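You operate a simulated robot arm through the tools that you are given. There is no shell and no other tool. Be economical: measure what you need, move in short steps, check, and stop when the job is done.

Carry out the task below with a simulated two-armed robot. There is one attempt and no reset: what you move stays moved.

Task
Switch the bath off, then lift the basket on to the drip tray with both hands.
Fine: HEAT to OFF and the bath switch off before the lid opens; both lids stay in the basket; shut the bath again.

It is judged by the outcome, as a careful person would: the job done as asked, and still so three seconds after it is handed in. It fails if anything else is knocked over, pushed out of place, dropped, spilled or broken. A push-on lid holds only when it is set on centred and level and pressed home; a screw cap is set on level and turned clockwise until tight.

Robot
Two 7-joint arms with two-finger parallel grippers on one trunk, on a base that drives. Base frame: it is fixed to the floor where the robot stands at the start and does not move with it; the origin is under the middle of the robot, x ahead of it, y to its left, z up. Units: mm, degrees, N and s.
The left shoulder is at the start at [50, 165, 1230], the right one opposite. With the tool pointing down near the work surface each hand reaches from about 100 to 640 mm from the robot's upright axis, wherever it stands, measured 20 degrees to its own side. Places, roughly: bath heat dial [500, -200, 800]; bath start button [400, -200, 800]; bath switch [200, -400, 600]; blue drain valve [400, 100, 600]; mat of the drip tray [600, 500, 800]; wash bath lid [500, 100, 800]. Payload 3.91 kg a hand.
The tool frame of a hand sits at the grasp point between the pads (the TCP): z along the fingers, y along the line on which they close. The tips reach 30 mm beyond it. Largest opening 110 mm; finger width 20, thickness 10; the body of the gripper, 48 by 112 mm, starts 55 mm behind the TCP.
Orientation is that of the tool frame in the base frame, as [roll, pitch, yaw] about the fixed x, y, z axes, in that order (R = Rz(yaw) Ry(pitch) Rx(roll)). With the fingers straight down and closing along the base's y, the tool's x points along the base's -x, its y along +y and its z along -z.

Tools
- The arms move only by the tool drive_tool. It takes "left_motion", "right_motion" or both (then of equal length, played together; a hand with none holds still); each is a list that holds one entry, the list of rows, each a list of 7 numbers: the shift along the base's x, y, z in mm, then the turn, a rotation vector about the base's x, y, z in rad, then the closure in counts, from 0 (fully open) to 255 (shut). In form: [[[x, y, z, rx, ry, rz, jaw], ...]]. A call has 1 to 8 rows; each row shifts and turns the commanded pose from where the row before left it. Each row takes 0.2 s and may step no farther than 50 mm and 8.6 degrees from the row before; otherwise, or with a gripper value out of range, the whole call is refused. Where a pose cannot be reached the arm comes as near as it can. A force on the tool above 90 N (or 10 N above the force at the start of the call, whichever is more), or a blocked arm, ends the call early, and 0.2 s more pass. Each finger travels about 45 mm/s and halts on what it meets, pressing with about 33 N; the grip force reading is that of the motor and also rises with nothing between the fingers. The clock runs only during rows and for 0.2 s after the last one: add rows that do not move to give the fingers time. The reply holds the time, the measured pose of the TCP, the force on the tool along the base axes, the opening and the grip force, in the units named above and with some noise, with the torque about the TCP (base axes, N m) and any sound that the robot's microphone picked up, and new pictures: "show" is both (left out), scene, wrist or none (wrist: the cameras of the hands that moved).
- Cameras (640 x 400 px; columns grow to the right, rows downward): "scene" is now at [96, 15.9, 1368.5]; the picture's right is [0.23, -0.97, 0.00], its down [-0.82, -0.19, -0.54] and it looks along [0.53, 0.12, -0.84] (base axes); focal length 237 px, centre (320, 200). "left" rides on the left gripper at [72, -17, -103] in its tool frame; the picture's right is [0.23, 0.97, 0.00], its down [-0.76, 0.18, -0.62] and it looks along [-0.61, 0.14, 0.78] (tool axes); focal length 222 px, centre (320, 200). "right" rides on the right gripper at [72, 17, -103] in its tool frame; the picture's right is [-0.23, 0.97, 0.00], its down [-0.76, -0.18, -0.62] and it looks along [-0.61, -0.14, 0.78] (tool axes); focal length 222 px, centre (320, 200). There is no depth. A picture from a camera that has moved, and an enlarged one, comes with that camera's place and axes in the base frame and with its lens.
- lift_body(by): slides the trunk up (or, below 0, down) by that many mm; the arms and the scene camera ride with it, the base frame stays. It gives what a move gives, with no picture.
- steer(legs): drives the robot by 1 to 6 legs, each [ahead, left, turn to the left] in mm, mm and degrees, along the robot's own axes; the way and the turn of a leg run together, so that a leg with both is an arc; at most 1500 mm and 180 degrees a leg. The arms and the cameras ride along, it lands a little off, and it stops where it bumps. It gives what a move gives, and a new picture of the scene camera.
- turn_head(pan, tilt): turns the head with the scene camera to pan (to the left, within 80 degrees either way) and tilt (down, from -29 to 69), counted from straight ahead of the robot. It gives what a move gives, and a new picture of the scene camera.
- close_up(camera, box): a new picture of the part [left, top, right, bottom] of that camera's present view, enlarged. The clock stands still meanwhile.
- sign_off(): hands the job in; it is judged then, once.

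Go step by step. Nothing tells you exact positions but the pictures and the camera data: compare them with the known pose of the tool, close in by small moves and look again before you grip or let go. The budget is 120 turns and 260 pictures, counting those below and the enlarged ones. Unless the task says otherwise, let go and move clear before handing in, and close with one line.

The tools are called after "Request:" by a JSON object that holds its "op" and its "data". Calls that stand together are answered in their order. drive_tool: Moves the arms, as the interface text tells. Its arguments: {"type":"object","properties":{"left_motion":{"type":"array","items":{"type":"array","items":{"type":"array","items":{"type":"number"}}}},"right_motion":{"type":"array","items":{"type":"array","items":{"type":"array","items":{"type":"number"}}}},"show":{"type":"string","enum":["both","scene","wrist","none"]}},"required":[]} The other tools are called the same way: lift_body (by) slides the trunk up or down; steer (legs) drives the base; turn_head (pan, tilt) turns the head that bears the scene camera; close_up (camera, box) takes an enlarged picture of a part of a camera's view; sign_off () hands the job in.

At the start:

```text
t: 0.0
left_ee_pos: [407.9, 180.1, 1000.3]
left_ee_rot: [-179.9, 0.0, -179.9]
left_wrist_force: [0.2, -0.7, -1.0]
left_moment: [0.02, 0.0, 0.0]
left_width: 110.0
left_grasp_force: 0.1
right_ee_pos: [332.0, -117.6, 999.9]
right_ee_rot: [179.9, 0.0, 179.8]
right_wrist_force: [-0.2, 1.2, 0.2]
right_moment: [-0.01, 0.0, 0.02]
right_width: 110.2
right_grasp_force: 0.0
trunk travel left (down, up): [-450.0, 53.0]
robot x, y, heading: [1.3, -1.6, -0.2]
head pan, tilt: [13.0, 57.2]
```

scene: 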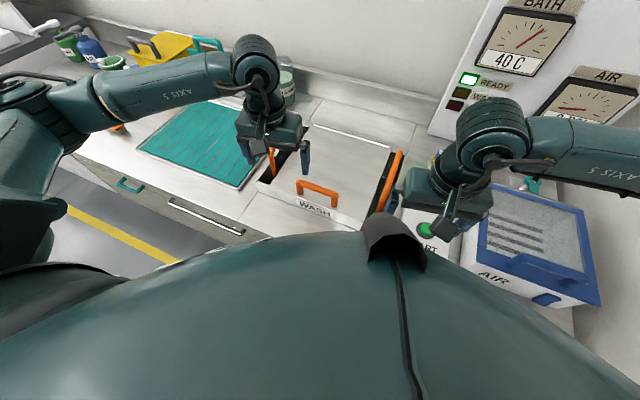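
right: 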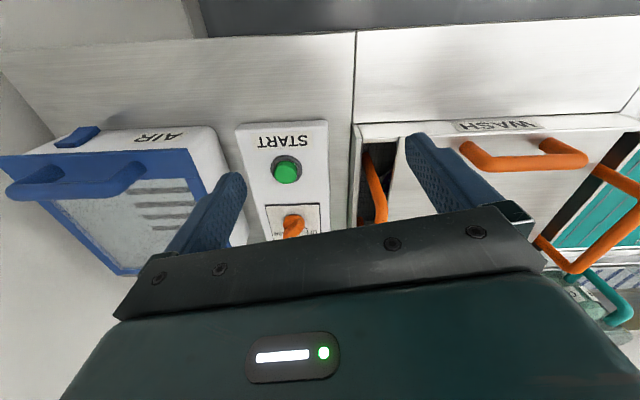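
left: 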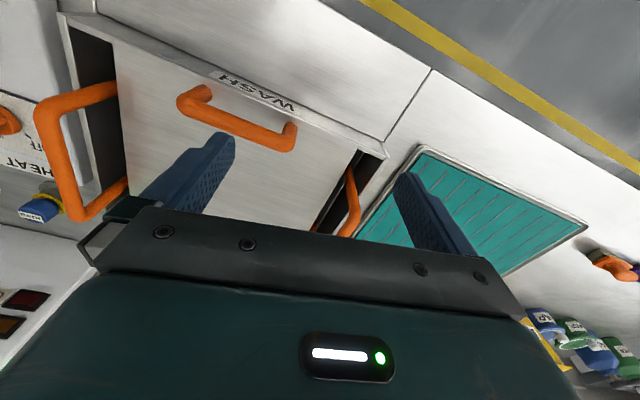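

I see the wash bath with its lid and orange basket handles either side, a heat dial and start button at right, and the drip tray at left. First I look closer at the controls.

Request:
{"op": "close_up", "data": {"camera": "right", "box": [220, 110, 420, 240]}}

Request:
{"op": "close_up", "data": {"camera": "left", "box": [0, 60, 200, 230]}}

Request:
{"op": "close_up", "data": {"camera": "scene", "box": [230, 100, 430, 240]}}

Request:
{"op": "turn_head", "data": {"pan": -50, "tilt": 60}}

```text
3.08 times, centred on (320, 175) of right
camera zoom: at [259.8, -100.8, 1102.5], right [0.23, 0.97, 0.0], down [0.76, -0.18, 0.62], along [0.61, -0.14, -0.78], focal length 684 px, centre (320, 277)
```

zoom: 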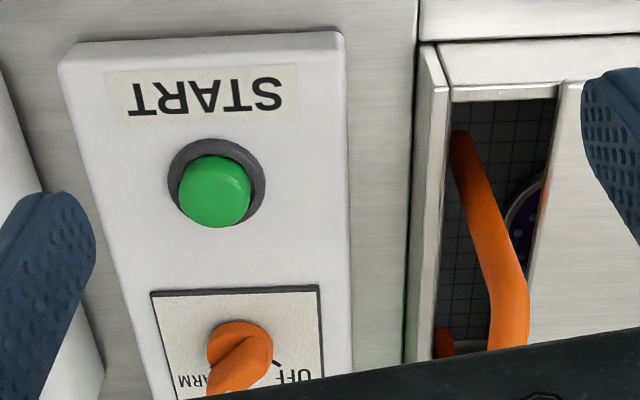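

```text
2.35 times, centred on (100, 145) of left
camera zoom: at [336.7, 163.3, 1102.6], right [-0.23, 0.97, 0.0], down [0.76, 0.18, 0.62], along [0.61, 0.14, -0.78], focal length 523 px, centre (838, 329)
```

zoom: 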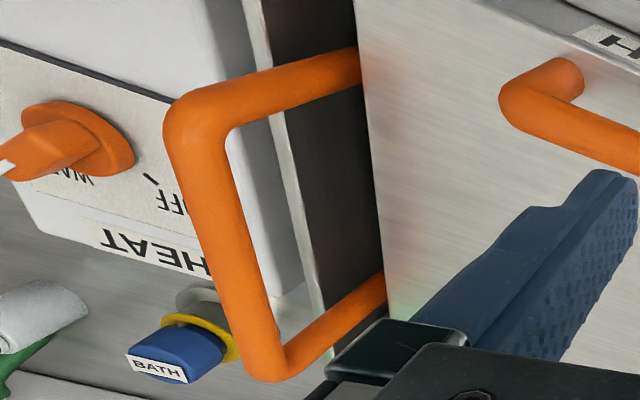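

```text
2.86 times, centred on (330, 170) of scene
camera zoom: at [96.0, 15.9, 1368.5], right [0.23, -0.97, 0.0], down [-0.82, -0.19, -0.54], along [0.53, 0.12, -0.84], focal length 678 px, centre (291, 286)
```

zoom: 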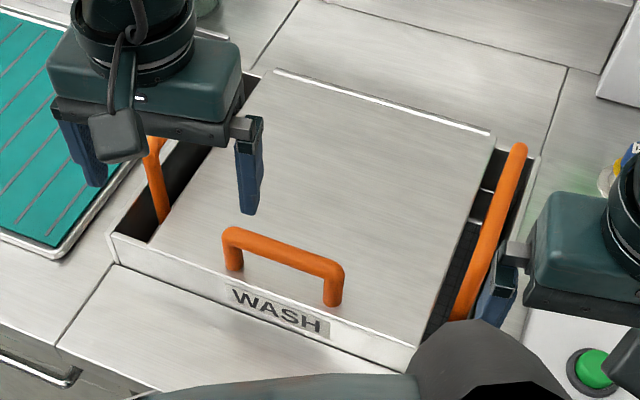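

```text
t: 1.3
left_ee_pos: [409.8, 180.6, 1000.6]
left_ee_rot: [-180.0, 0.0, -179.9]
left_wrist_force: [0.5, 0.4, 0.6]
left_moment: [-0.01, -0.01, 0.03]
left_width: 110.1
left_grasp_force: 0.0
right_ee_pos: [331.6, -117.9, 999.6]
right_ee_rot: [179.9, 0.2, 179.8]
right_wrist_force: [0.1, 0.1, 0.7]
right_moment: [0.02, -0.03, -0.02]
right_width: 109.8
right_grasp_force: 0.0
trunk travel left (down, up): [-450.0, 53.0]
robot x, y, heading: [0.6, 0.1, -0.2]
head pan, tilt: [-50.0, 60.0]
camera scene: at [70.9, -50.9, 1365.2], right [-0.77, -0.64, 0.0], down [-0.56, 0.66, -0.5], along [0.32, -0.38, -0.87], focal length 237 px, centre (320, 200)
```

scene: 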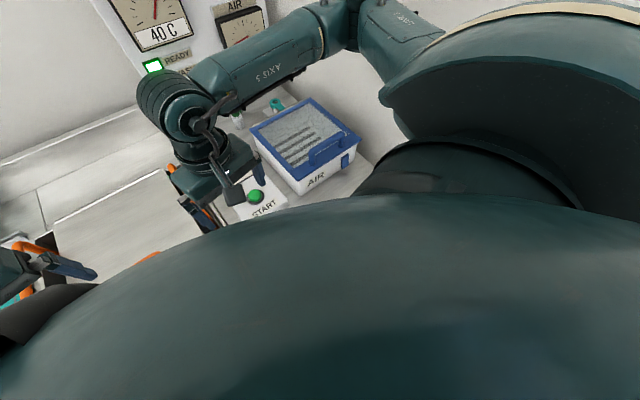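

The bath switch is not visible from here, being low on the front. I back off to see the front of the bench.

Request:
{"op": "steer", "data": {"legs": [[-600, 0, 0]]}}

Request:
{"op": "turn_head", "data": {"pan": -20, "tilt": 35}}

```text
t: 4.7
left_ee_pos: [-186.3, 181.1, 998.1]
left_ee_rot: [-179.9, 0.1, -179.8]
left_wrist_force: [-0.1, -0.3, 0.1]
left_moment: [0.0, 0.02, 0.04]
left_width: 109.9
left_grasp_force: 0.2
right_ee_pos: [-260.3, -118.7, 1000.8]
right_ee_rot: [180.0, 0.0, -180.0]
right_wrist_force: [0.4, 0.3, -0.4]
right_moment: [-0.04, 0.05, 0.02]
right_width: 110.0
right_grasp_force: 0.1
trunk travel left (down, up): [-450.0, 53.0]
robot x, y, heading: [-592.8, -1.0, 0.2]
head pan, tilt: [-50.0, 60.0]
camera scene: at [-522.8, -51.3, 1365.1], right [-0.76, -0.65, 0.0], down [-0.56, 0.66, -0.5], along [0.32, -0.38, -0.87], focal length 237 px, centre (320, 200)
```

scene: 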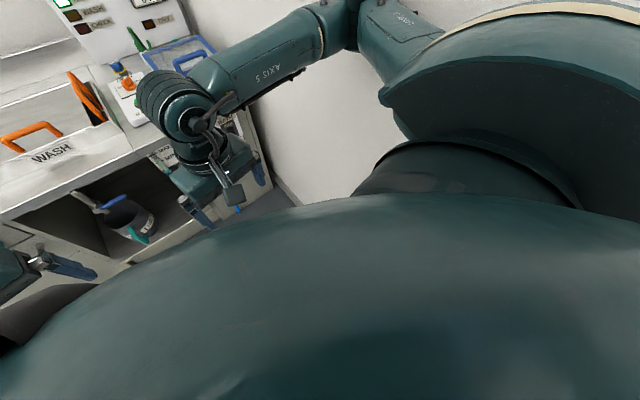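

```text
t: 5.7
left_ee_pos: [-186.4, 181.3, 1000.1]
left_ee_rot: [-179.9, -0.1, -179.7]
left_wrist_force: [0.3, 0.0, 0.1]
left_moment: [0.04, 0.03, 0.0]
left_width: 109.9
left_grasp_force: 0.1
right_ee_pos: [-260.8, -118.3, 1000.7]
right_ee_rot: [179.9, 0.0, -179.9]
right_wrist_force: [-0.3, -0.3, 0.4]
right_moment: [0.0, -0.02, 0.03]
right_width: 109.9
right_grasp_force: 0.0
trunk travel left (down, up): [-450.0, 53.0]
robot x, y, heading: [-596.6, 0.1, 0.1]
head pan, tilt: [-20.0, 35.0]
camera scene: at [-483.1, -30.3, 1399.4], right [-0.34, -0.94, 0.0], down [-0.54, 0.19, -0.82], along [0.77, -0.28, -0.57], focal length 237 px, centre (320, 200)
```

scene: 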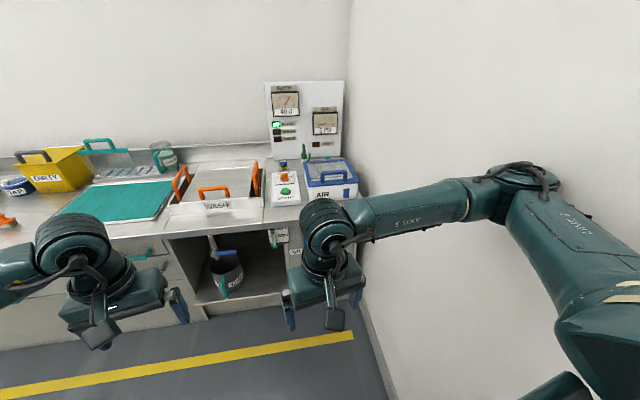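

Request:
{"op": "close_up", "data": {"camera": "scene", "box": [150, 80, 370, 220]}}

Request:
{"op": "close_up", "data": {"camera": "scene", "box": [190, 190, 370, 310]}}

Request:
{"op": "close_up", "data": {"camera": "scene", "box": [0, 120, 200, 260]}}

```text
2.86 times, centred on (260, 150) of scene
camera zoom: at [-483.1, -30.3, 1399.4], right [-0.34, -0.94, 0.0], down [-0.54, 0.19, -0.82], along [0.77, -0.28, -0.57], focal length 678 px, centre (491, 343)
```

zoom: 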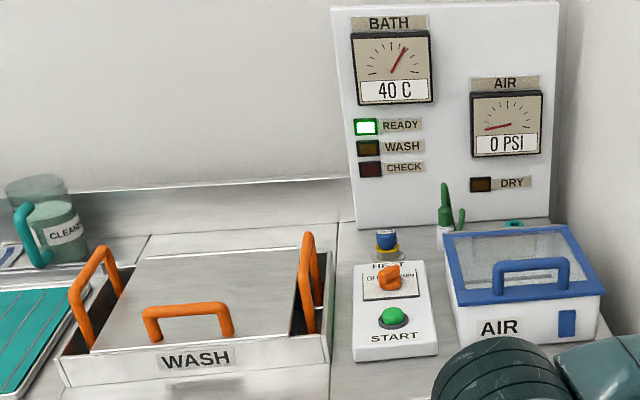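

```text
3.33 times, centred on (280, 250) of scene
camera zoom: at [-483.1, -30.3, 1399.4], right [-0.34, -0.94, 0.0], down [-0.54, 0.19, -0.82], along [0.77, -0.28, -0.57], focal length 790 px, centre (453, 33)
```

zoom: 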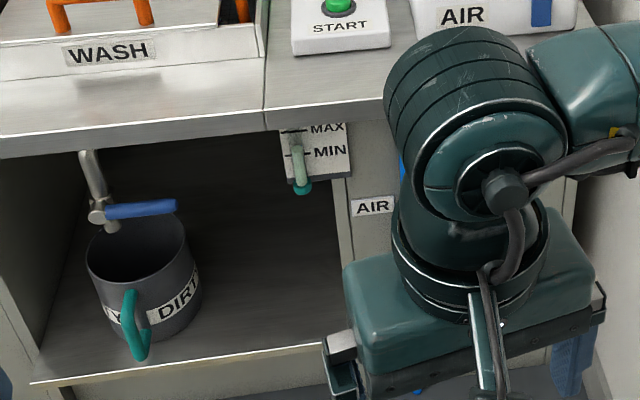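

```text
2.86 times, centred on (100, 190) of scene
camera zoom: at [-483.1, -30.3, 1399.4], right [-0.34, -0.94, 0.0], down [-0.54, 0.19, -0.82], along [0.77, -0.28, -0.57], focal length 678 px, centre (949, 229)
```

zoom: 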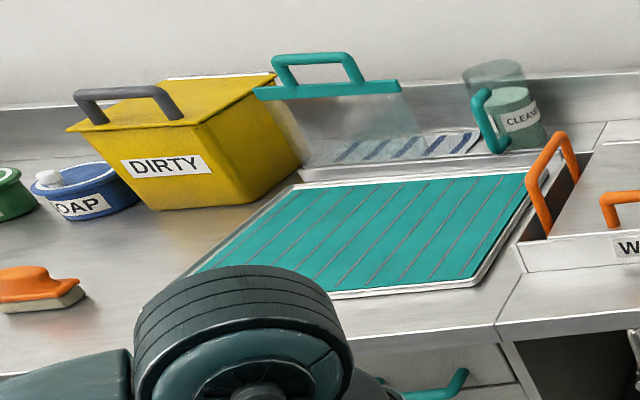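

The right arm hides the switch. I drive to the left a bit so it can be seen past the arm.

Request:
{"op": "steer", "data": {"legs": [[-100, 250, -30]]}}

```text
t: 8.4
left_ee_pos: [-182.9, 214.0, 999.1]
left_ee_rot: [-179.9, 0.0, 150.4]
left_wrist_force: [-0.1, 0.3, 1.0]
left_moment: [0.02, -0.03, 0.0]
left_width: 110.0
left_grasp_force: 0.1
right_ee_pos: [-397.6, -8.2, 1000.3]
right_ee_rot: [180.0, 0.2, 150.2]
right_wrist_force: [0.0, 0.0, 0.1]
right_moment: [0.0, -0.02, -0.01]
right_width: 110.2
right_grasp_force: 0.0
trunk travel left (down, up): [-450.0, 53.0]
robot x, y, heading: [-624.8, 263.2, -29.9]
head pan, tilt: [-20.0, 35.0]
camera scene: at [-545.6, 178.4, 1399.5], right [-0.76, -0.65, 0.0], down [-0.37, 0.44, -0.82], along [0.53, -0.62, -0.57], focal length 237 px, centre (320, 200)
```

scene: 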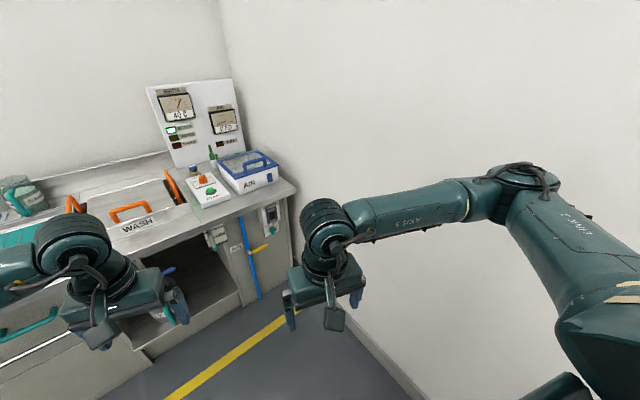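

Request:
{"op": "close_up", "data": {"camera": "scene", "box": [200, 190, 300, 270]}}

Request:
{"op": "close_up", "data": {"camera": "scene", "box": [130, 80, 290, 220]}}

```text
5.00 times, centred on (250, 230) of scene
camera zoom: at [-545.6, 178.4, 1399.5], right [-0.76, -0.65, 0.0], down [-0.37, 0.44, -0.82], along [0.53, -0.62, -0.57], focal length 1186 px, centre (670, 50)
```

zoom: 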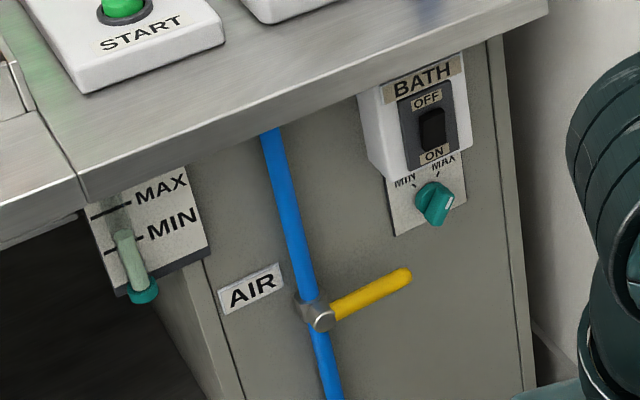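

```text
2.86 times, centred on (210, 150) of scene
camera zoom: at [-545.6, 178.4, 1399.5], right [-0.76, -0.65, 0.0], down [-0.37, 0.44, -0.82], along [0.53, -0.62, -0.57], focal length 678 px, centre (634, 343)
```

zoom: 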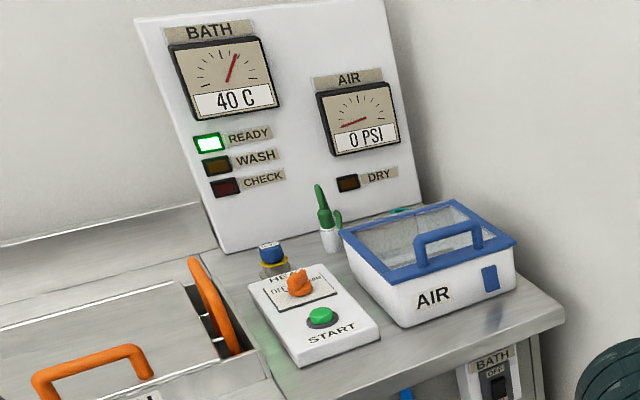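

The bath switch is a rocker with OFF at the top, near [250, -380, 650]; HEAT has OFF on its left. I ready the arms: the left one up and back, the right one closed and turned to point along +x.

Request:
{"op": "drive_tool", "data": {"left_motion": [[[-18, 29, 40, 0, 0, 0, 0], [-18, 29, 40, 0, 0, 0, 0], [-18, 29, 40, 0, 0, 0, 0], [-18, 29, 40, 0, 0, 0, 0], [-18, 29, 40, 0, 0, 0, 0], [0, 0, 0, 0, 0, 0, 0], [0, 0, 0, 0, 0, 0, 0], [0, 0, 0, 0, 0, 0, 0]]], "right_motion": [[[9, -5, 0, 0, 0, 0.131, 255], [9, -5, 0, 0, 0, 0.131, 255], [9, -5, 0, 0, 0, 0.131, 255], [9, -5, 0, 0, 0, 0.131, 255], [9, -5, 0, 0, -0.1428, 0, 255], [9, -5, 0, 0, -0.1428, 0, 255], [9, -5, 0, 0, -0.1428, 0, 255], [9, -5, 0, 0, -0.1428, 0, 255]]], "show": "none"}}

Request:
{"op": "drive_tool", "data": {"right_motion": [[[9, -5, 0, 0, -0.1428, 0, 255], [9, -5, 0, 0, -0.1428, 0, 255], [9, -5, 0, 0, -0.1428, 0, 255], [9, -5, 0, 0, -0.1428, 0, 255], [9, -5, 0, 0, -0.1428, 0, 255], [9, -5, 0, 0, -0.1428, 0, 255], [9, -5, 0, 0, -0.1428, 0, 255], [0, 0, 0, 0, 0, 0, 255]]]}}

```text
refused: row 1 steps farther than a row can; nothing moved
```

```text
t: 10.2
left_ee_pos: [-183.6, 213.2, 1000.6]
left_ee_rot: [-180.0, 0.1, 150.4]
left_wrist_force: [-0.4, -1.1, -0.4]
left_moment: [0.0, -0.02, 0.01]
left_width: 109.8
left_grasp_force: 0.1
right_ee_pos: [-335.1, -43.6, 999.9]
right_ee_rot: [142.0, 47.1, 133.2]
right_wrist_force: [-0.5, -0.9, 0.1]
right_moment: [-0.01, 0.02, 0.04]
right_width: 0.0
right_grasp_force: 32.8
trunk travel left (down, up): [-450.0, 53.0]
robot x, y, heading: [-625.2, 262.4, -29.7]
head pan, tilt: [-20.0, 35.0]
camera scene: at [-547.9, 177.3, 1399.7], right [-0.76, -0.65, 0.0], down [-0.37, 0.44, -0.82], along [0.53, -0.62, -0.57], focal length 237 px, centre (320, 200)
camera right: at [-451.2, 7.6, 1008.8], right [0.36, 0.73, 0.57], down [-0.22, -0.53, 0.82], along [0.91, -0.42, -0.03], focal length 222 px, centre (320, 200)
```

scene: 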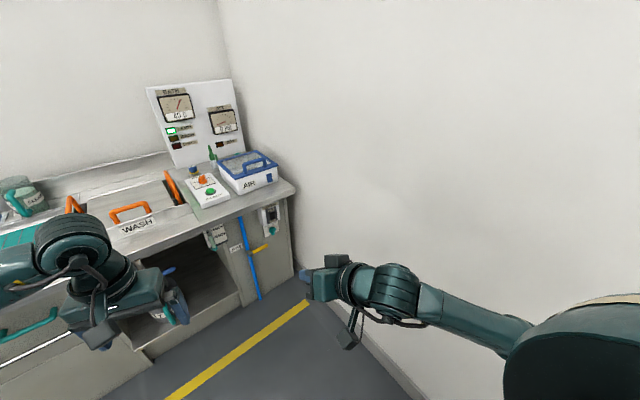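
right: 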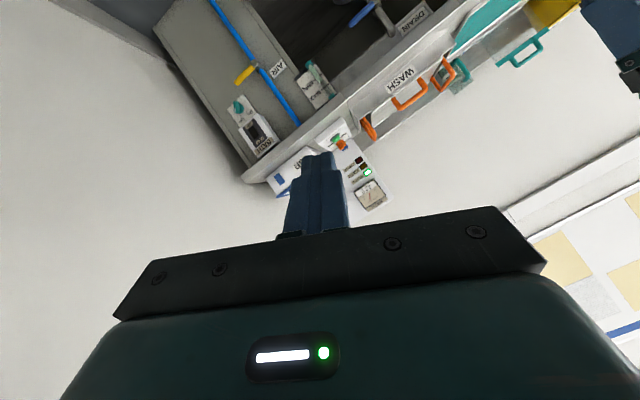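

The first call was refused (step too long), so I do the left retreat again with shorter steps and add the missing yaw and the rest of the pitch on the right.

Request:
{"op": "drive_tool", "data": {"left_motion": [[[-15, 24, 33, 0, 0, 0, 0], [-15, 24, 33, 0, 0, 0, 0], [-15, 24, 33, 0, 0, 0, 0], [-15, 24, 33, 0, 0, 0, 0], [-15, 24, 33, 0, 0, 0, 0], [-15, 24, 33, 0, 0, 0, 0], [0, 0, 0, 0, 0, 0, 0], [0, 0, 0, 0, 0, 0, 0]]], "right_motion": [[[9, -5, 0, -0.11, 0, 0.0708, 255], [9, -5, 0, -0.11, 0, 0.0708, 255], [9, -5, 0, -0.11, 0, 0.0708, 255], [9, -5, 0, -0.11, 0, 0.0708, 255], [9, -5, 0, 0, -0.1428, 0, 255], [9, -5, 0, 0, -0.1428, 0, 255], [9, -5, 0, 0, -0.1428, 0, 255], [9, -5, 0, 0, -0.1428, 0, 255]]]}}

```text
t: 12.0
left_ee_pos: [-274.7, 356.7, 1203.0]
left_ee_rot: [180.0, 0.0, 150.4]
left_wrist_force: [0.0, 0.2, 0.4]
left_moment: [0.01, -0.02, 0.03]
left_width: 110.2
left_grasp_force: 0.1
right_ee_pos: [-262.0, -82.4, 999.8]
right_ee_rot: [-68.3, 89.7, -68.3]
right_wrist_force: [0.2, -0.2, 0.3]
right_moment: [0.0, -0.03, 0.02]
right_width: 0.0
right_grasp_force: 32.6
trunk travel left (down, up): [-450.0, 53.0]
robot x, y, heading: [-625.0, 258.4, -29.8]
head pan, tilt: [-20.0, 35.0]
camera scene: at [-545.6, 178.2, 1399.5], right [-0.76, -0.65, 0.0], down [-0.37, 0.44, -0.82], along [0.53, -0.62, -0.57], focal length 237 px, centre (320, 200)
camera right: at [-366.1, -65.7, 926.6], right [0.0, 0.97, 0.22], down [-0.62, -0.18, 0.76], along [0.78, -0.14, 0.61], focal length 222 px, centre (320, 200)
camera left: at [-345.9, 378.5, 1305.1], right [0.28, 0.96, 0.0], down [0.75, -0.22, 0.62], along [0.6, -0.18, -0.78], focal length 222 px, centre (320, 200)
```

scene: 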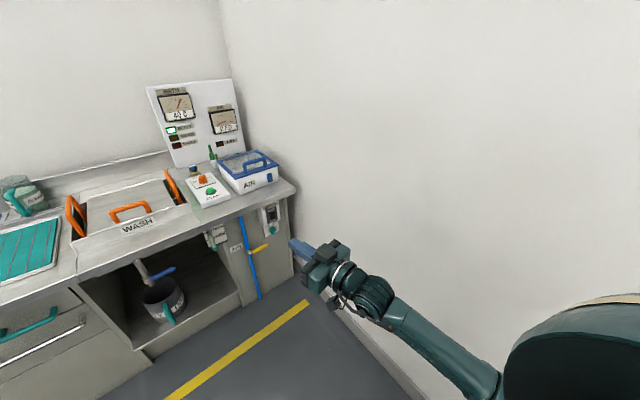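
right: 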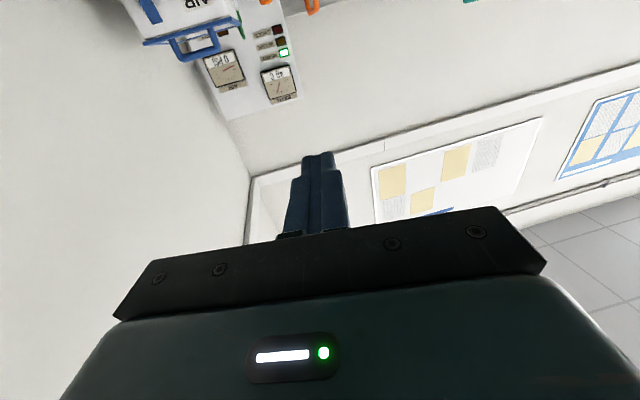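
left: 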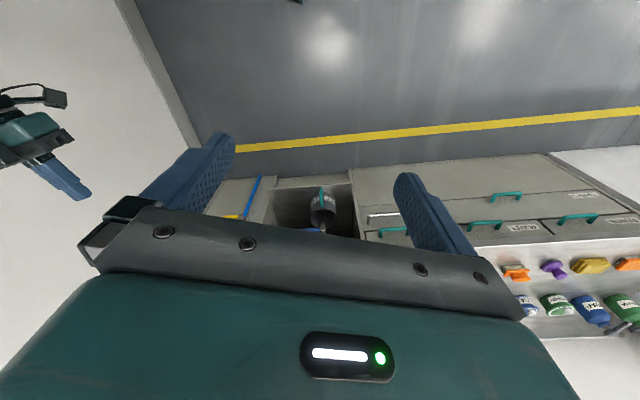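

The right hand now points at +x. I lower the trunk and drive closer to the switch.

Request:
{"op": "lift_body", "data": {"by": -330}}

Request:
{"op": "steer", "data": {"legs": [[380, -60, 0]]}}

```text
t: 15.3
left_ee_pos: [-275.1, 357.7, 872.8]
left_ee_rot: [-179.9, 0.0, 150.4]
left_wrist_force: [-0.2, -1.1, 0.5]
left_moment: [0.02, -0.02, 0.01]
left_width: 109.8
left_grasp_force: 0.0
right_ee_pos: [-262.2, -83.1, 670.3]
right_ee_rot: [-79.7, 89.8, -79.5]
right_wrist_force: [-0.1, -0.3, -0.3]
right_moment: [-0.02, -0.01, -0.01]
right_width: 0.0
right_grasp_force: 33.1
trunk travel left (down, up): [-120.0, 383.0]
robot x, y, heading: [-624.9, 260.9, -29.7]
head pan, tilt: [-20.0, 35.0]
```

```text
t: 17.8
left_ee_pos: [34.4, 102.8, 872.4]
left_ee_rot: [-179.8, 0.1, 149.4]
left_wrist_force: [-0.3, 0.1, -0.2]
left_moment: [0.0, 0.04, -0.02]
left_width: 110.1
left_grasp_force: 0.1
right_ee_pos: [40.9, -336.8, 670.2]
right_ee_rot: [-79.3, 89.8, -80.2]
right_wrist_force: [-0.5, 0.7, 0.3]
right_moment: [0.0, 0.0, -0.02]
right_width: 0.2
right_grasp_force: 33.2
trunk travel left (down, up): [-120.0, 383.0]
robot x, y, heading: [-319.0, 8.5, -30.6]
head pan, tilt: [-20.0, 35.0]
camera scene: at [-238.2, -71.3, 1069.5], right [-0.77, -0.63, 0.0], down [-0.36, 0.44, -0.82], along [0.52, -0.63, -0.57], focal length 237 px, centre (320, 200)
```

scene: 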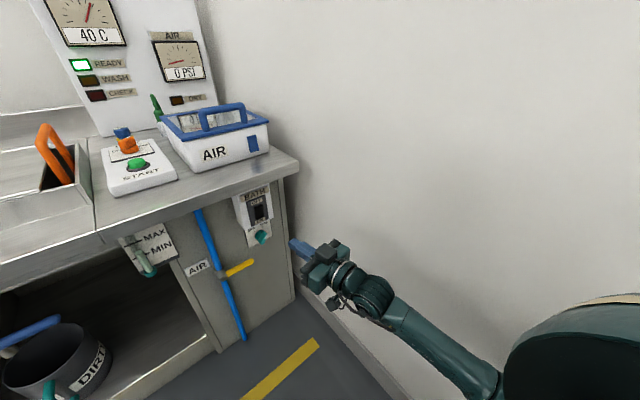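

Request:
{"op": "close_up", "data": {"camera": "scene", "box": [210, 170, 350, 300]}}

Request:
{"op": "close_up", "data": {"camera": "scene", "box": [90, 115, 200, 205]}}

```text
3.08 times, centred on (280, 235) of scene
camera zoom: at [-238.2, -71.3, 1069.5], right [-0.77, -0.63, 0.0], down [-0.36, 0.44, -0.82], along [0.52, -0.63, -0.57], focal length 730 px, centre (443, 92)
```

zoom: 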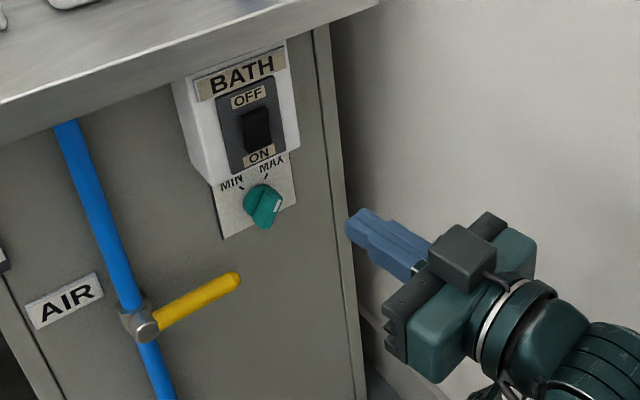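

```text
4.44 times, centred on (145, 160) of scene
camera zoom: at [-238.2, -71.3, 1069.5], right [-0.77, -0.63, 0.0], down [-0.36, 0.44, -0.82], along [0.52, -0.63, -0.57], focal length 1054 px, centre (1098, 378)
```

zoom: 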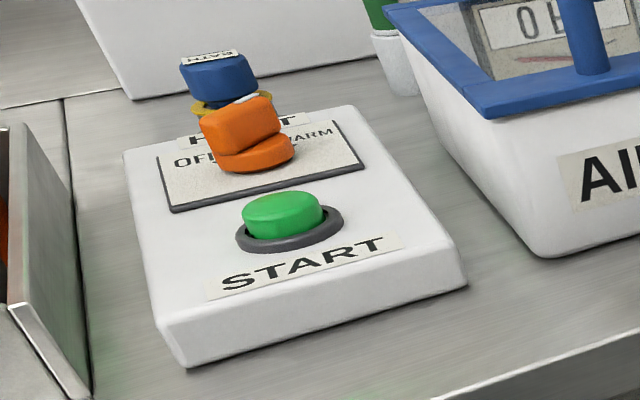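

The counter is turned about -7° to the base frame and the switch is near [265, -393, 630]. I bring the closed fingertips up short of it and look.

Request:
{"op": "drive_tool", "data": {"right_motion": [[[30, -16, -9, 0, 0, -0.06, 255], [30, -16, -9, 0, 0, -0.06, 255], [30, -16, -9, 0, 0, 0, 255], [10, -8, -3, 0, 0, 0, 255]]]}}

Request:
{"op": "close_up", "data": {"camera": "scene", "box": [210, 170, 350, 260]}}

```text
t: 18.8
left_ee_pos: [36.5, 103.5, 872.5]
left_ee_rot: [-179.9, 0.0, 149.5]
left_wrist_force: [0.0, -0.4, -0.1]
left_moment: [-0.01, 0.01, 0.02]
left_width: 109.8
left_grasp_force: 0.0
right_ee_pos: [136.0, -421.1, 645.8]
right_ee_rot: [-64.8, 89.8, -72.5]
right_wrist_force: [0.4, 0.5, 0.4]
right_moment: [-0.01, 0.01, -0.02]
right_width: 0.0
right_grasp_force: 33.0
right hand out of reach, approached as far as the arm can: row 1, 2
trunk travel left (down, up): [-120.0, 383.0]
robot x, y, heading: [-319.5, 13.6, -30.8]
head pan, tilt: [-20.0, 35.0]
camera scene: at [-238.2, -71.3, 1069.5], right [-0.77, -0.63, 0.0], down [-0.36, 0.44, -0.82], along [0.52, -0.63, -0.57], focal length 237 px, centre (320, 200)
camera right: at [36.0, -389.4, 573.2], right [0.13, 0.97, 0.22], down [-0.64, -0.09, 0.76], along [0.76, -0.24, 0.61], focal length 222 px, centre (320, 200)
```

scene: 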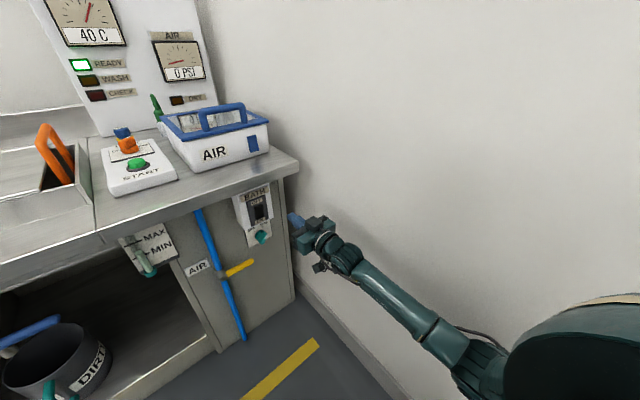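
right: 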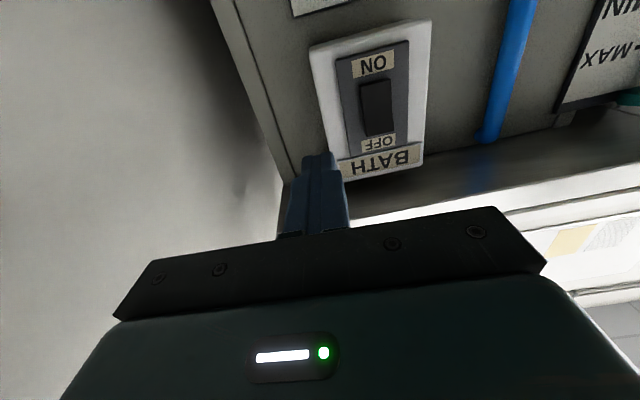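

```text
4.44 times, centred on (280, 215) of scene
camera zoom: at [-238.2, -71.3, 1069.5], right [-0.77, -0.63, 0.0], down [-0.36, 0.44, -0.82], along [0.52, -0.63, -0.57], focal length 1054 px, centre (498, 133)
```

zoom: 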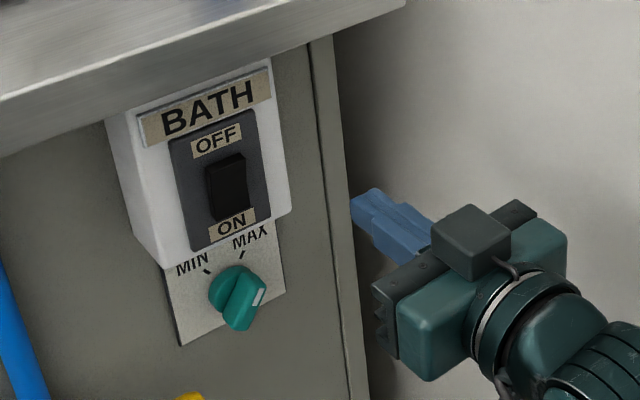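

Triangulated, the rocker is at about [248, -381, 644] with its OFF half near z 657. I shift the base to bring the hand in line.

Request:
{"op": "steer", "data": {"legs": [[15, 58, 0]]}}

Request:
{"op": "drive_tool", "data": {"right_motion": [[[0, 0, 12, 0, 0, 0, 255], [0, 0, 0, 0, 0, 0, 255]]]}}

```text
t: 19.9
left_ee_pos: [79.6, 144.6, 872.3]
left_ee_rot: [-179.9, 0.0, 149.3]
left_wrist_force: [-0.7, 0.8, 0.0]
left_moment: [0.0, 0.01, -0.02]
left_width: 110.2
left_grasp_force: 0.0
right_ee_pos: [177.8, -378.0, 645.6]
right_ee_rot: [-79.6, 89.8, -87.5]
right_wrist_force: [-0.5, -0.8, 0.0]
right_moment: [0.03, -0.01, 0.02]
right_width: 0.1
right_grasp_force: 33.2
trunk travel left (down, up): [-120.0, 383.0]
robot x, y, heading: [-273.4, 55.3, -30.8]
head pan, tilt: [-20.0, 35.0]
camera scene: at [-195.1, -28.6, 1069.5], right [-0.77, -0.63, 0.0], down [-0.36, 0.44, -0.82], along [0.52, -0.63, -0.57], focal length 237 px, centre (320, 200)
```

scene: 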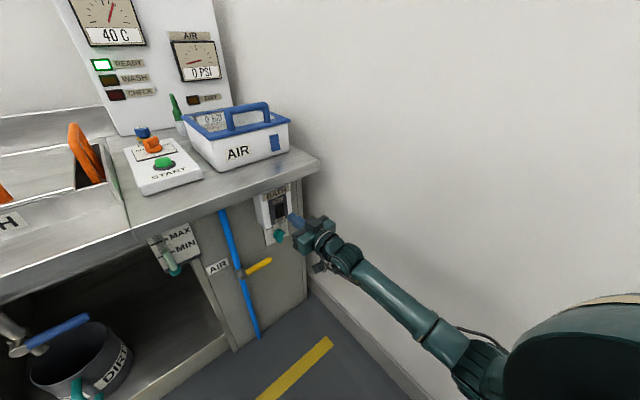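

```text
t: 20.6
left_ee_pos: [79.6, 144.5, 872.3]
left_ee_rot: [-179.9, 0.0, 149.3]
left_wrist_force: [0.2, 0.7, 0.1]
left_moment: [0.04, 0.02, 0.0]
left_width: 110.2
left_grasp_force: 0.0
right_ee_pos: [178.1, -378.5, 659.0]
right_ee_rot: [-76.8, 89.8, -84.8]
right_wrist_force: [0.7, 0.1, -0.4]
right_moment: [-0.02, 0.02, -0.01]
right_width: 0.2
right_grasp_force: 32.9
trunk travel left (down, up): [-120.0, 383.0]
robot x, y, heading: [-272.1, 55.0, -30.9]
head pan, tilt: [-20.0, 35.0]
camera scene: at [-195.1, -28.6, 1069.5], right [-0.77, -0.63, 0.0], down [-0.36, 0.44, -0.82], along [0.52, -0.63, -0.57], focal length 237 px, centre (320, 200)
camera right: at [77.4, -347.6, 584.4], right [0.13, 0.97, 0.22], down [-0.64, -0.09, 0.76], along [0.76, -0.25, 0.61], focal length 222 px, centre (320, 200)
```

scene: 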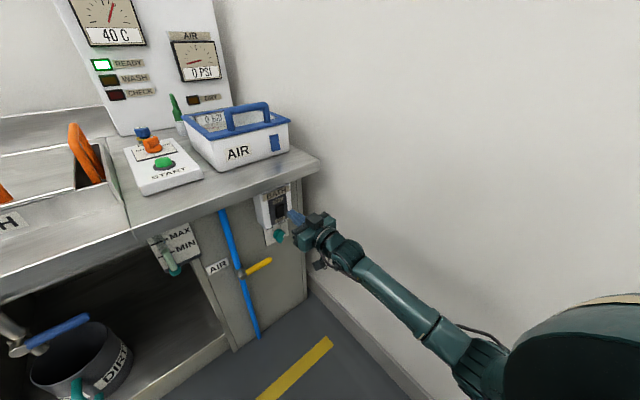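
right: 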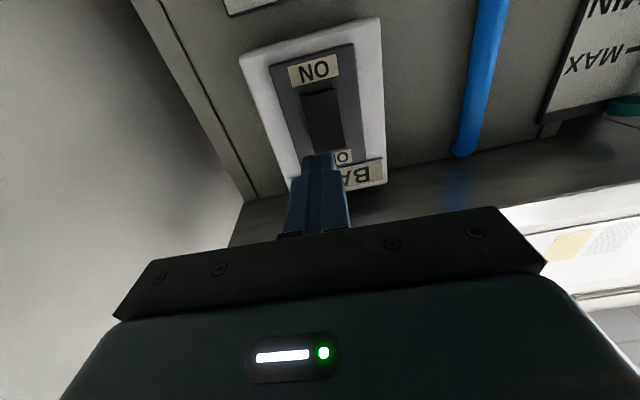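

The fingertip is in line with the OFF half of the rocker. I press forward slowly.

Request:
{"op": "drive_tool", "data": {"right_motion": [[[20, -1, -3, 0, 0, 0, 255], [10, 0, 0, 0, 0, 0, 255], [5, 0, 0, 0, 0, 0, 255], [5, 0, 0, 0, 0, 0, 255], [5, 0, 0, 0, 0, 0, 255]]]}}

Request:
{"op": "close_up", "data": {"camera": "scene", "box": [240, 170, 340, 260]}}

```text
t: 21.6
left_ee_pos: [75.2, 144.5, 873.6]
left_ee_rot: [-179.9, 0.2, 149.0]
left_wrist_force: [0.1, 0.4, 0.2]
left_moment: [0.02, -0.01, 0.02]
left_width: 110.2
left_grasp_force: 0.0
right_ee_pos: [210.7, -379.7, 655.7]
right_ee_rot: [-35.9, 89.6, -44.0]
right_wrist_force: [-30.3, 8.6, 10.4]
right_moment: [-0.03, 0.0, -0.08]
right_width: 0.0
right_grasp_force: 32.7
trunk travel left (down, up): [-120.0, 383.0]
robot x, y, heading: [-270.1, 52.0, -30.9]
head pan, tilt: [-20.0, 35.0]
stopped in row 5 (right hand): the force on the tool passed its limit at 103 N (the readings are from after the stop); the commanded pose is now the measured one
camera scene: at [-199.5, -27.5, 1069.9], right [-0.78, -0.63, 0.0], down [-0.36, 0.45, -0.82], along [0.52, -0.64, -0.57], focal length 237 px, centre (320, 200)
camera right: at [111.3, -348.4, 581.9], right [0.13, 0.97, 0.22], down [-0.65, -0.08, 0.76], along [0.75, -0.25, 0.61], focal length 222 px, centre (320, 200)
```

scene: 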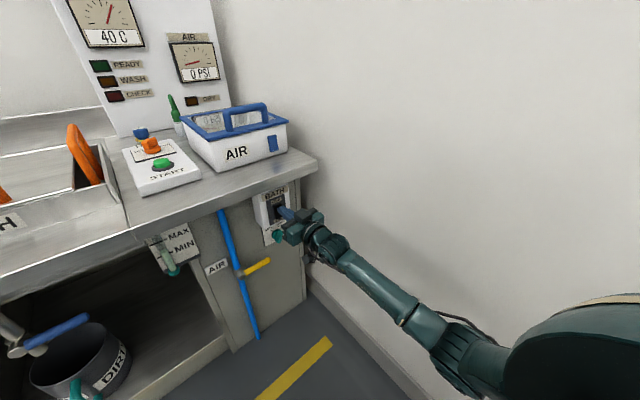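
right: 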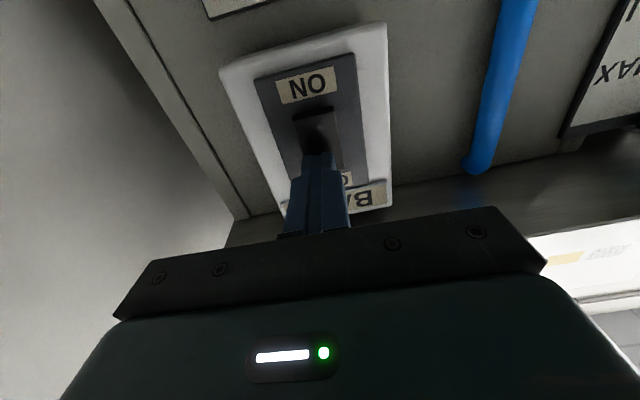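

```text
4.44 times, centred on (290, 215) of scene
camera zoom: at [-199.5, -27.5, 1069.9], right [-0.78, -0.63, 0.0], down [-0.36, 0.45, -0.82], along [0.52, -0.64, -0.57], focal length 1054 px, centre (453, 133)
```

zoom: 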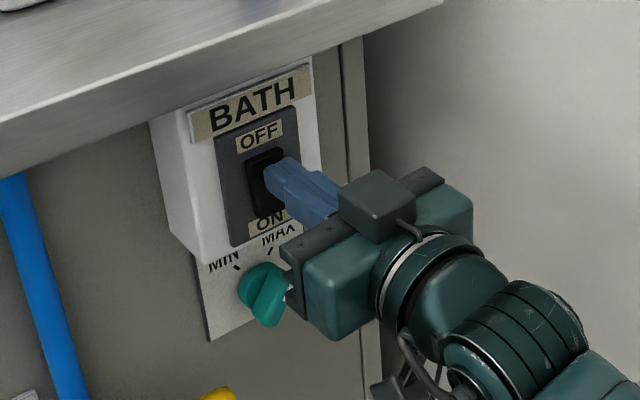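

The READY lamp went out, so the bath switch is off. I withdraw and back away.

Request:
{"op": "drive_tool", "data": {"right_motion": [[[-20, 0, 0, 0, 0, 0, 255], [-40, 0, 0, 0, 0, 0, 255], [-40, 0, 0, 0, 0, 0, 255]]], "show": "none"}}

Request:
{"op": "steer", "data": {"legs": [[-250, 60, 0], [-100, 0, 23]]}}

Request:
{"op": "lift_body", "data": {"by": 330}}

Request:
{"op": "turn_head", "data": {"pan": -10, "tilt": 40}}

```text
t: 22.4
left_ee_pos: [77.3, 144.2, 872.3]
left_ee_rot: [-179.9, 0.0, 149.0]
left_wrist_force: [-0.3, -0.7, 0.4]
left_moment: [0.05, 0.0, 0.02]
left_width: 110.1
left_grasp_force: 0.1
right_ee_pos: [110.6, -377.2, 652.5]
right_ee_rot: [-127.0, 89.7, -134.9]
right_wrist_force: [0.1, 0.1, -1.1]
right_moment: [0.04, 0.01, 0.02]
right_width: 0.0
right_grasp_force: 33.0
trunk travel left (down, up): [-120.0, 383.0]
robot x, y, heading: [-278.7, 54.4, -31.2]
head pan, tilt: [-20.0, 35.0]
```

```text
t: 25.5
left_ee_pos: [-263.8, 489.3, 872.4]
left_ee_rot: [180.0, 0.0, 172.1]
left_wrist_force: [-0.5, 0.5, -0.2]
left_moment: [-0.02, -0.02, -0.02]
left_width: 110.1
left_grasp_force: 0.0
right_ee_pos: [-28.9, 21.4, 652.0]
right_ee_rot: [-127.4, 89.6, -112.5]
right_wrist_force: [0.0, 0.1, -0.7]
right_moment: [0.0, 0.02, -0.03]
right_width: 0.1
right_grasp_force: 33.3
trunk travel left (down, up): [-120.0, 383.0]
robot x, y, heading: [-556.3, 269.2, -8.0]
head pan, tilt: [-20.0, 35.0]
camera scene: at [-448.2, 223.0, 1069.5], right [-0.47, -0.88, 0.0], down [-0.51, 0.27, -0.82], along [0.72, -0.38, -0.57], focal length 237 px, centre (320, 200)
```

scene: 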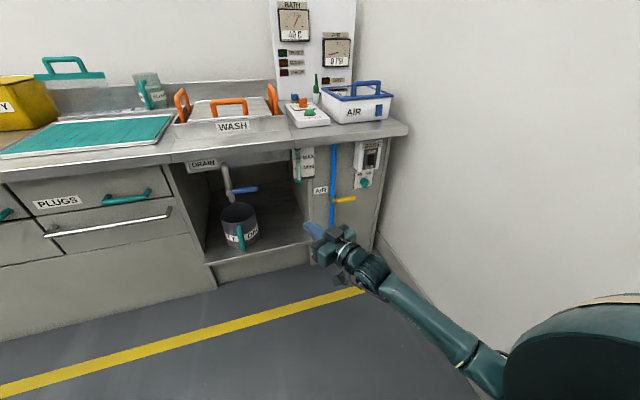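

```text
t: 28.8
left_ee_pos: [-263.2, 489.2, 1201.9]
left_ee_rot: [-179.9, 0.1, 172.1]
left_wrist_force: [0.7, 0.4, -0.6]
left_moment: [0.01, -0.03, -0.01]
left_width: 110.0
left_grasp_force: 0.1
right_ee_pos: [-28.3, 23.3, 982.0]
right_ee_rot: [-127.6, 89.7, -112.5]
right_wrist_force: [-0.3, -0.1, 0.6]
right_moment: [0.03, -0.03, 0.01]
right_width: 0.1
right_grasp_force: 32.8
trunk travel left (down, up): [-450.0, 53.0]
robot x, y, heading: [-551.5, 273.3, -7.8]
head pan, tilt: [-20.0, 35.0]
```

```text
t: 29.5
left_ee_pos: [-262.9, 489.0, 1202.6]
left_ee_rot: [-179.8, 0.0, 172.1]
left_wrist_force: [0.2, -0.3, -0.9]
left_moment: [0.04, 0.02, -0.02]
left_width: 110.2
left_grasp_force: 0.0
right_ee_pos: [-27.8, 21.7, 982.0]
right_ee_rot: [-126.4, 89.7, -111.5]
right_wrist_force: [0.1, 0.2, 0.1]
right_moment: [-0.02, 0.03, 0.02]
right_width: 0.0
right_grasp_force: 33.6
trunk travel left (down, up): [-450.0, 53.0]
robot x, y, heading: [-551.5, 266.5, -7.7]
head pan, tilt: [-10.0, 40.0]
camera scene: at [-445.2, 238.1, 1391.9], right [-0.31, -0.95, 0.0], down [-0.61, 0.2, -0.77], along [0.73, -0.24, -0.64], focal length 237 px, centre (320, 200)
```

scene: 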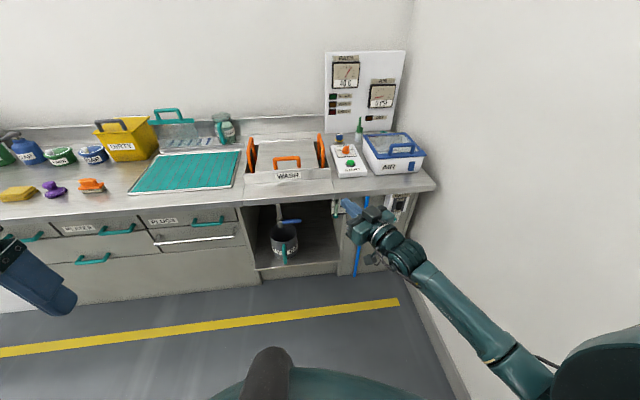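

Now I turn the right hand to point down again before going to the dial.

Request:
{"op": "drive_tool", "data": {"right_motion": [[[-5, 0, 0, 0.019, 0.1415, 0, 255], [-5, 0, 0, 0.019, 0.1415, 0, 255], [-5, 0, 0, 0.019, 0.1415, 0, 255], [-5, 0, 0, 0.019, 0.1415, 0, 255], [-5, 0, 0, 0.019, 0.1415, 0, 255], [-5, 0, 0, 0.019, 0.1415, 0, 255], [-5, 0, 0, 0.019, 0.1415, 0, 255], [-5, 0, 0, 0.019, 0.1415, 0, 255]]], "show": "none"}}

Request:
{"op": "drive_tool", "data": {"right_motion": [[[0, 0, 10, 0.019, 0.1415, 0, 120], [0, 0, 10, 0.019, 0.1415, 0, 120], [0, 0, 10, 0.019, 0.1415, 0, 120], [0, 0, 10, 0, 0, 0, 120], [0, 0, 10, 0, 0, 0, 120]]], "show": "scene"}}

```text
t: 31.3
left_ee_pos: [-263.7, 488.6, 1201.9]
left_ee_rot: [-179.9, -0.1, 172.1]
left_wrist_force: [-0.7, -0.2, 0.6]
left_moment: [0.0, 0.0, 0.03]
left_width: 109.9
left_grasp_force: 0.1
right_ee_pos: [-68.4, 22.6, 983.4]
right_ee_rot: [157.4, 24.3, 172.7]
right_wrist_force: [-0.6, -0.1, 0.1]
right_moment: [0.01, -0.02, 0.0]
right_width: 0.0
right_grasp_force: 32.7
trunk travel left (down, up): [-450.0, 53.0]
robot x, y, heading: [-554.1, 269.5, -8.0]
head pan, tilt: [-10.0, 40.0]
```

```text
t: 32.5
left_ee_pos: [-263.9, 488.3, 1201.8]
left_ee_rot: [-179.9, 0.1, 172.1]
left_wrist_force: [-0.4, -0.6, -0.1]
left_moment: [0.0, 0.0, 0.01]
left_width: 110.0
left_grasp_force: 0.1
right_ee_pos: [-67.8, 20.6, 1031.2]
right_ee_rot: [157.4, -0.1, 172.6]
right_wrist_force: [-0.1, -0.6, 0.3]
right_moment: [0.02, 0.01, 0.03]
right_width: 58.4
right_grasp_force: 0.0
trunk travel left (down, up): [-450.0, 53.0]
robot x, y, heading: [-553.6, 269.9, -7.9]
head pan, tilt: [-10.0, 40.0]
camera scene: at [-445.1, 238.2, 1391.9], right [-0.31, -0.95, 0.0], down [-0.61, 0.2, -0.77], along [0.73, -0.24, -0.64], focal length 237 px, centre (320, 200)
```

scene: 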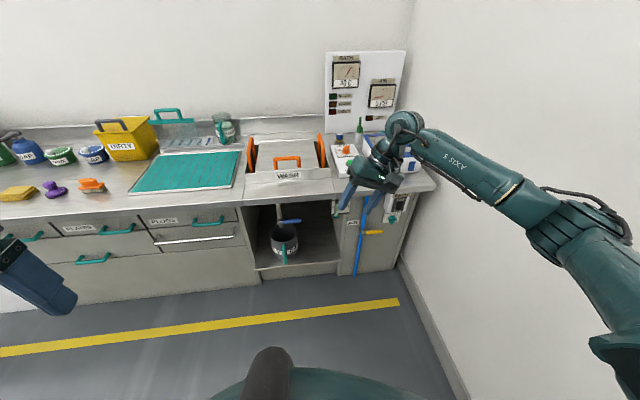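

The hand still leans 22° sideways; I correct it and drive to the bath controls.

Request:
{"op": "drive_tool", "data": {"right_motion": [[[0, 0, 0, -0.1304, 0.017, 0, 120], [0, 0, 0, -0.1304, 0.017, 0, 120], [0, 0, 0, -0.1304, 0.017, 0, 120]]], "show": "none"}}

Request:
{"op": "steer", "data": {"legs": [[0, -200, 0]]}}

```text
t: 33.3
left_ee_pos: [-263.5, 489.7, 1203.0]
left_ee_rot: [-179.9, -0.1, 172.1]
left_wrist_force: [-0.3, -0.1, 0.8]
left_moment: [-0.02, 0.01, 0.02]
left_width: 109.9
left_grasp_force: 0.1
right_ee_pos: [-68.0, 21.3, 1032.0]
right_ee_rot: [-179.9, 0.0, 172.4]
right_wrist_force: [0.7, 0.3, 0.2]
right_moment: [0.02, -0.01, 0.02]
right_width: 58.4
right_grasp_force: 0.0
trunk travel left (down, up): [-450.0, 53.0]
robot x, y, heading: [-549.7, 268.5, -8.1]
head pan, tilt: [-10.0, 40.0]
```

```text
t: 35.6
left_ee_pos: [-291.8, 291.9, 1202.1]
left_ee_rot: [-179.9, 0.0, 172.1]
left_wrist_force: [0.6, -0.4, 0.0]
left_moment: [0.0, -0.01, 0.0]
left_width: 110.0
left_grasp_force: 0.0
right_ee_pos: [-95.0, -175.7, 1030.8]
right_ee_rot: [180.0, -0.1, 172.6]
right_wrist_force: [0.4, -0.5, -0.1]
right_moment: [0.03, -0.01, 0.01]
right_width: 58.2
right_grasp_force: 0.0
trunk travel left (down, up): [-450.0, 53.0]
robot x, y, heading: [-581.9, 67.5, -7.7]
head pan, tilt: [-10.0, 40.0]
camera scene: at [-472.7, 40.3, 1391.9], right [-0.31, -0.95, 0.0], down [-0.61, 0.2, -0.77], along [0.73, -0.24, -0.64], focal length 237 px, centre (320, 200)
```

scene: 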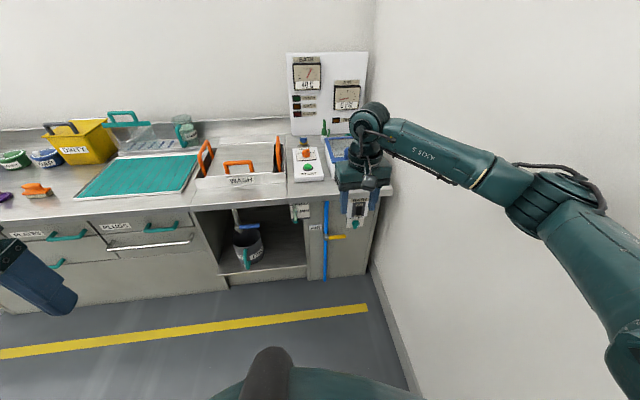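

I drive in so that the right hand comes over the counter just short of the dial.

Request:
{"op": "steer", "data": {"legs": [[300, 60, 0]]}}

Request:
{"op": "steer", "data": {"legs": [[225, 0, 0]]}}

Request:
{"op": "drive_tool", "data": {"right_motion": [[[0, 0, -20, 0, 0, 0, 120], [0, 0, -20, 0, 0, 0, 120]]]}}

```text
t: 37.8
left_ee_pos: [19.4, 312.8, 1201.8]
left_ee_rot: [-179.9, 0.0, 172.4]
left_wrist_force: [-0.3, 0.0, 0.1]
left_moment: [-0.01, -0.02, -0.02]
left_width: 109.9
left_grasp_force: 0.0
right_ee_pos: [217.3, -154.5, 1031.0]
right_ee_rot: [180.0, -0.2, 173.0]
right_wrist_force: [0.6, -0.9, -0.5]
right_moment: [-0.01, -0.01, -0.01]
right_width: 58.3
right_grasp_force: 0.1
trunk travel left (down, up): [-450.0, 53.0]
robot x, y, heading: [-270.2, 89.5, -7.4]
head pan, tilt: [-10.0, 40.0]
camera scene: at [-161.0, 60.2, 1391.8], right [-0.3, -0.95, 0.0], down [-0.61, 0.19, -0.77], along [0.73, -0.23, -0.64], focal length 237 px, centre (320, 200)
```

scene: 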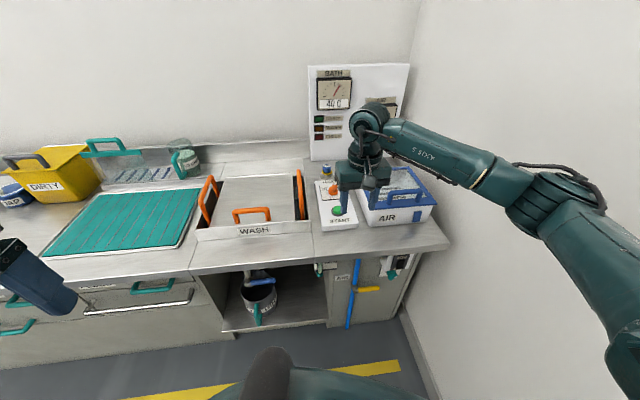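

```text
t: 39.5
left_ee_pos: [243.7, 284.2, 1202.7]
left_ee_rot: [-179.8, 0.0, 172.7]
left_wrist_force: [0.2, -0.5, -0.3]
left_moment: [0.04, 0.0, 0.0]
left_width: 109.7
left_grasp_force: 0.0
right_ee_pos: [443.7, -182.6, 1031.6]
right_ee_rot: [179.8, -0.1, 173.2]
right_wrist_force: [0.7, 0.2, 0.4]
right_moment: [0.02, 0.01, -0.01]
right_width: 57.9
right_grasp_force: 0.0
trunk travel left (down, up): [-450.0, 53.0]
robot x, y, heading: [-42.6, 58.0, -7.1]
head pan, tilt: [-10.0, 40.0]
camera scene: at [65.0, 31.0, 1391.8], right [-0.3, -0.95, 0.0], down [-0.61, 0.19, -0.77], along [0.73, -0.23, -0.64], focal length 237 px, centre (320, 200)
```

scene: 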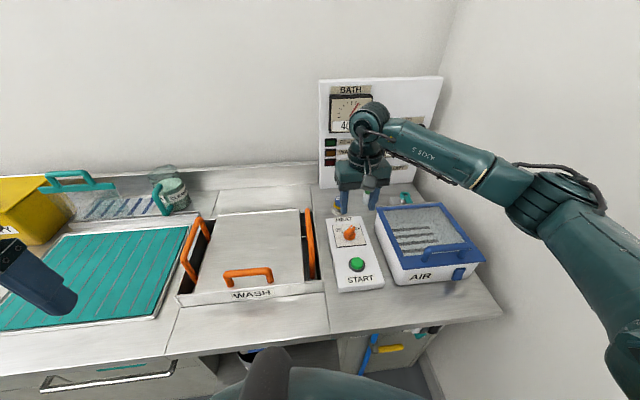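

```text
t: 40.1
left_ee_pos: [243.0, 283.5, 1202.3]
left_ee_rot: [-179.9, 0.1, 172.7]
left_wrist_force: [1.0, 0.6, 0.7]
left_moment: [-0.02, -0.02, -0.05]
left_width: 110.1
left_grasp_force: 0.1
right_ee_pos: [442.4, -180.2, 991.9]
right_ee_rot: [179.9, -0.2, 173.2]
right_wrist_force: [0.3, -0.5, 0.1]
right_moment: [0.0, 0.03, -0.01]
right_width: 58.2
right_grasp_force: 0.0
trunk travel left (down, up): [-450.0, 53.0]
robot x, y, heading: [-48.6, 58.4, -7.3]
head pan, tilt: [-10.0, 40.0]
camera scene: at [64.2, 31.1, 1391.9], right [-0.3, -0.95, 0.0], down [-0.61, 0.19, -0.77], along [0.73, -0.23, -0.64], focal length 237 px, centre (320, 200)
camera right: at [372.3, -155.0, 1094.5], right [0.34, 0.94, 0.0], down [0.74, -0.27, 0.62], along [0.58, -0.21, -0.78], focal length 222 px, centre (320, 200)
```

scene: 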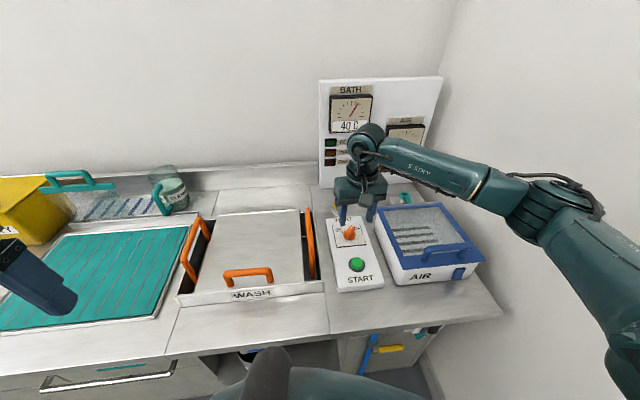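
right: 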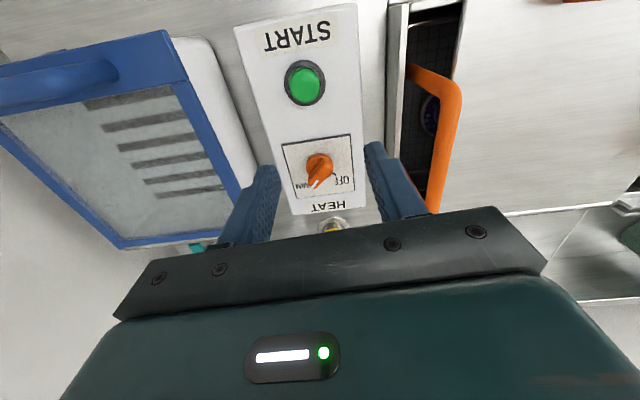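

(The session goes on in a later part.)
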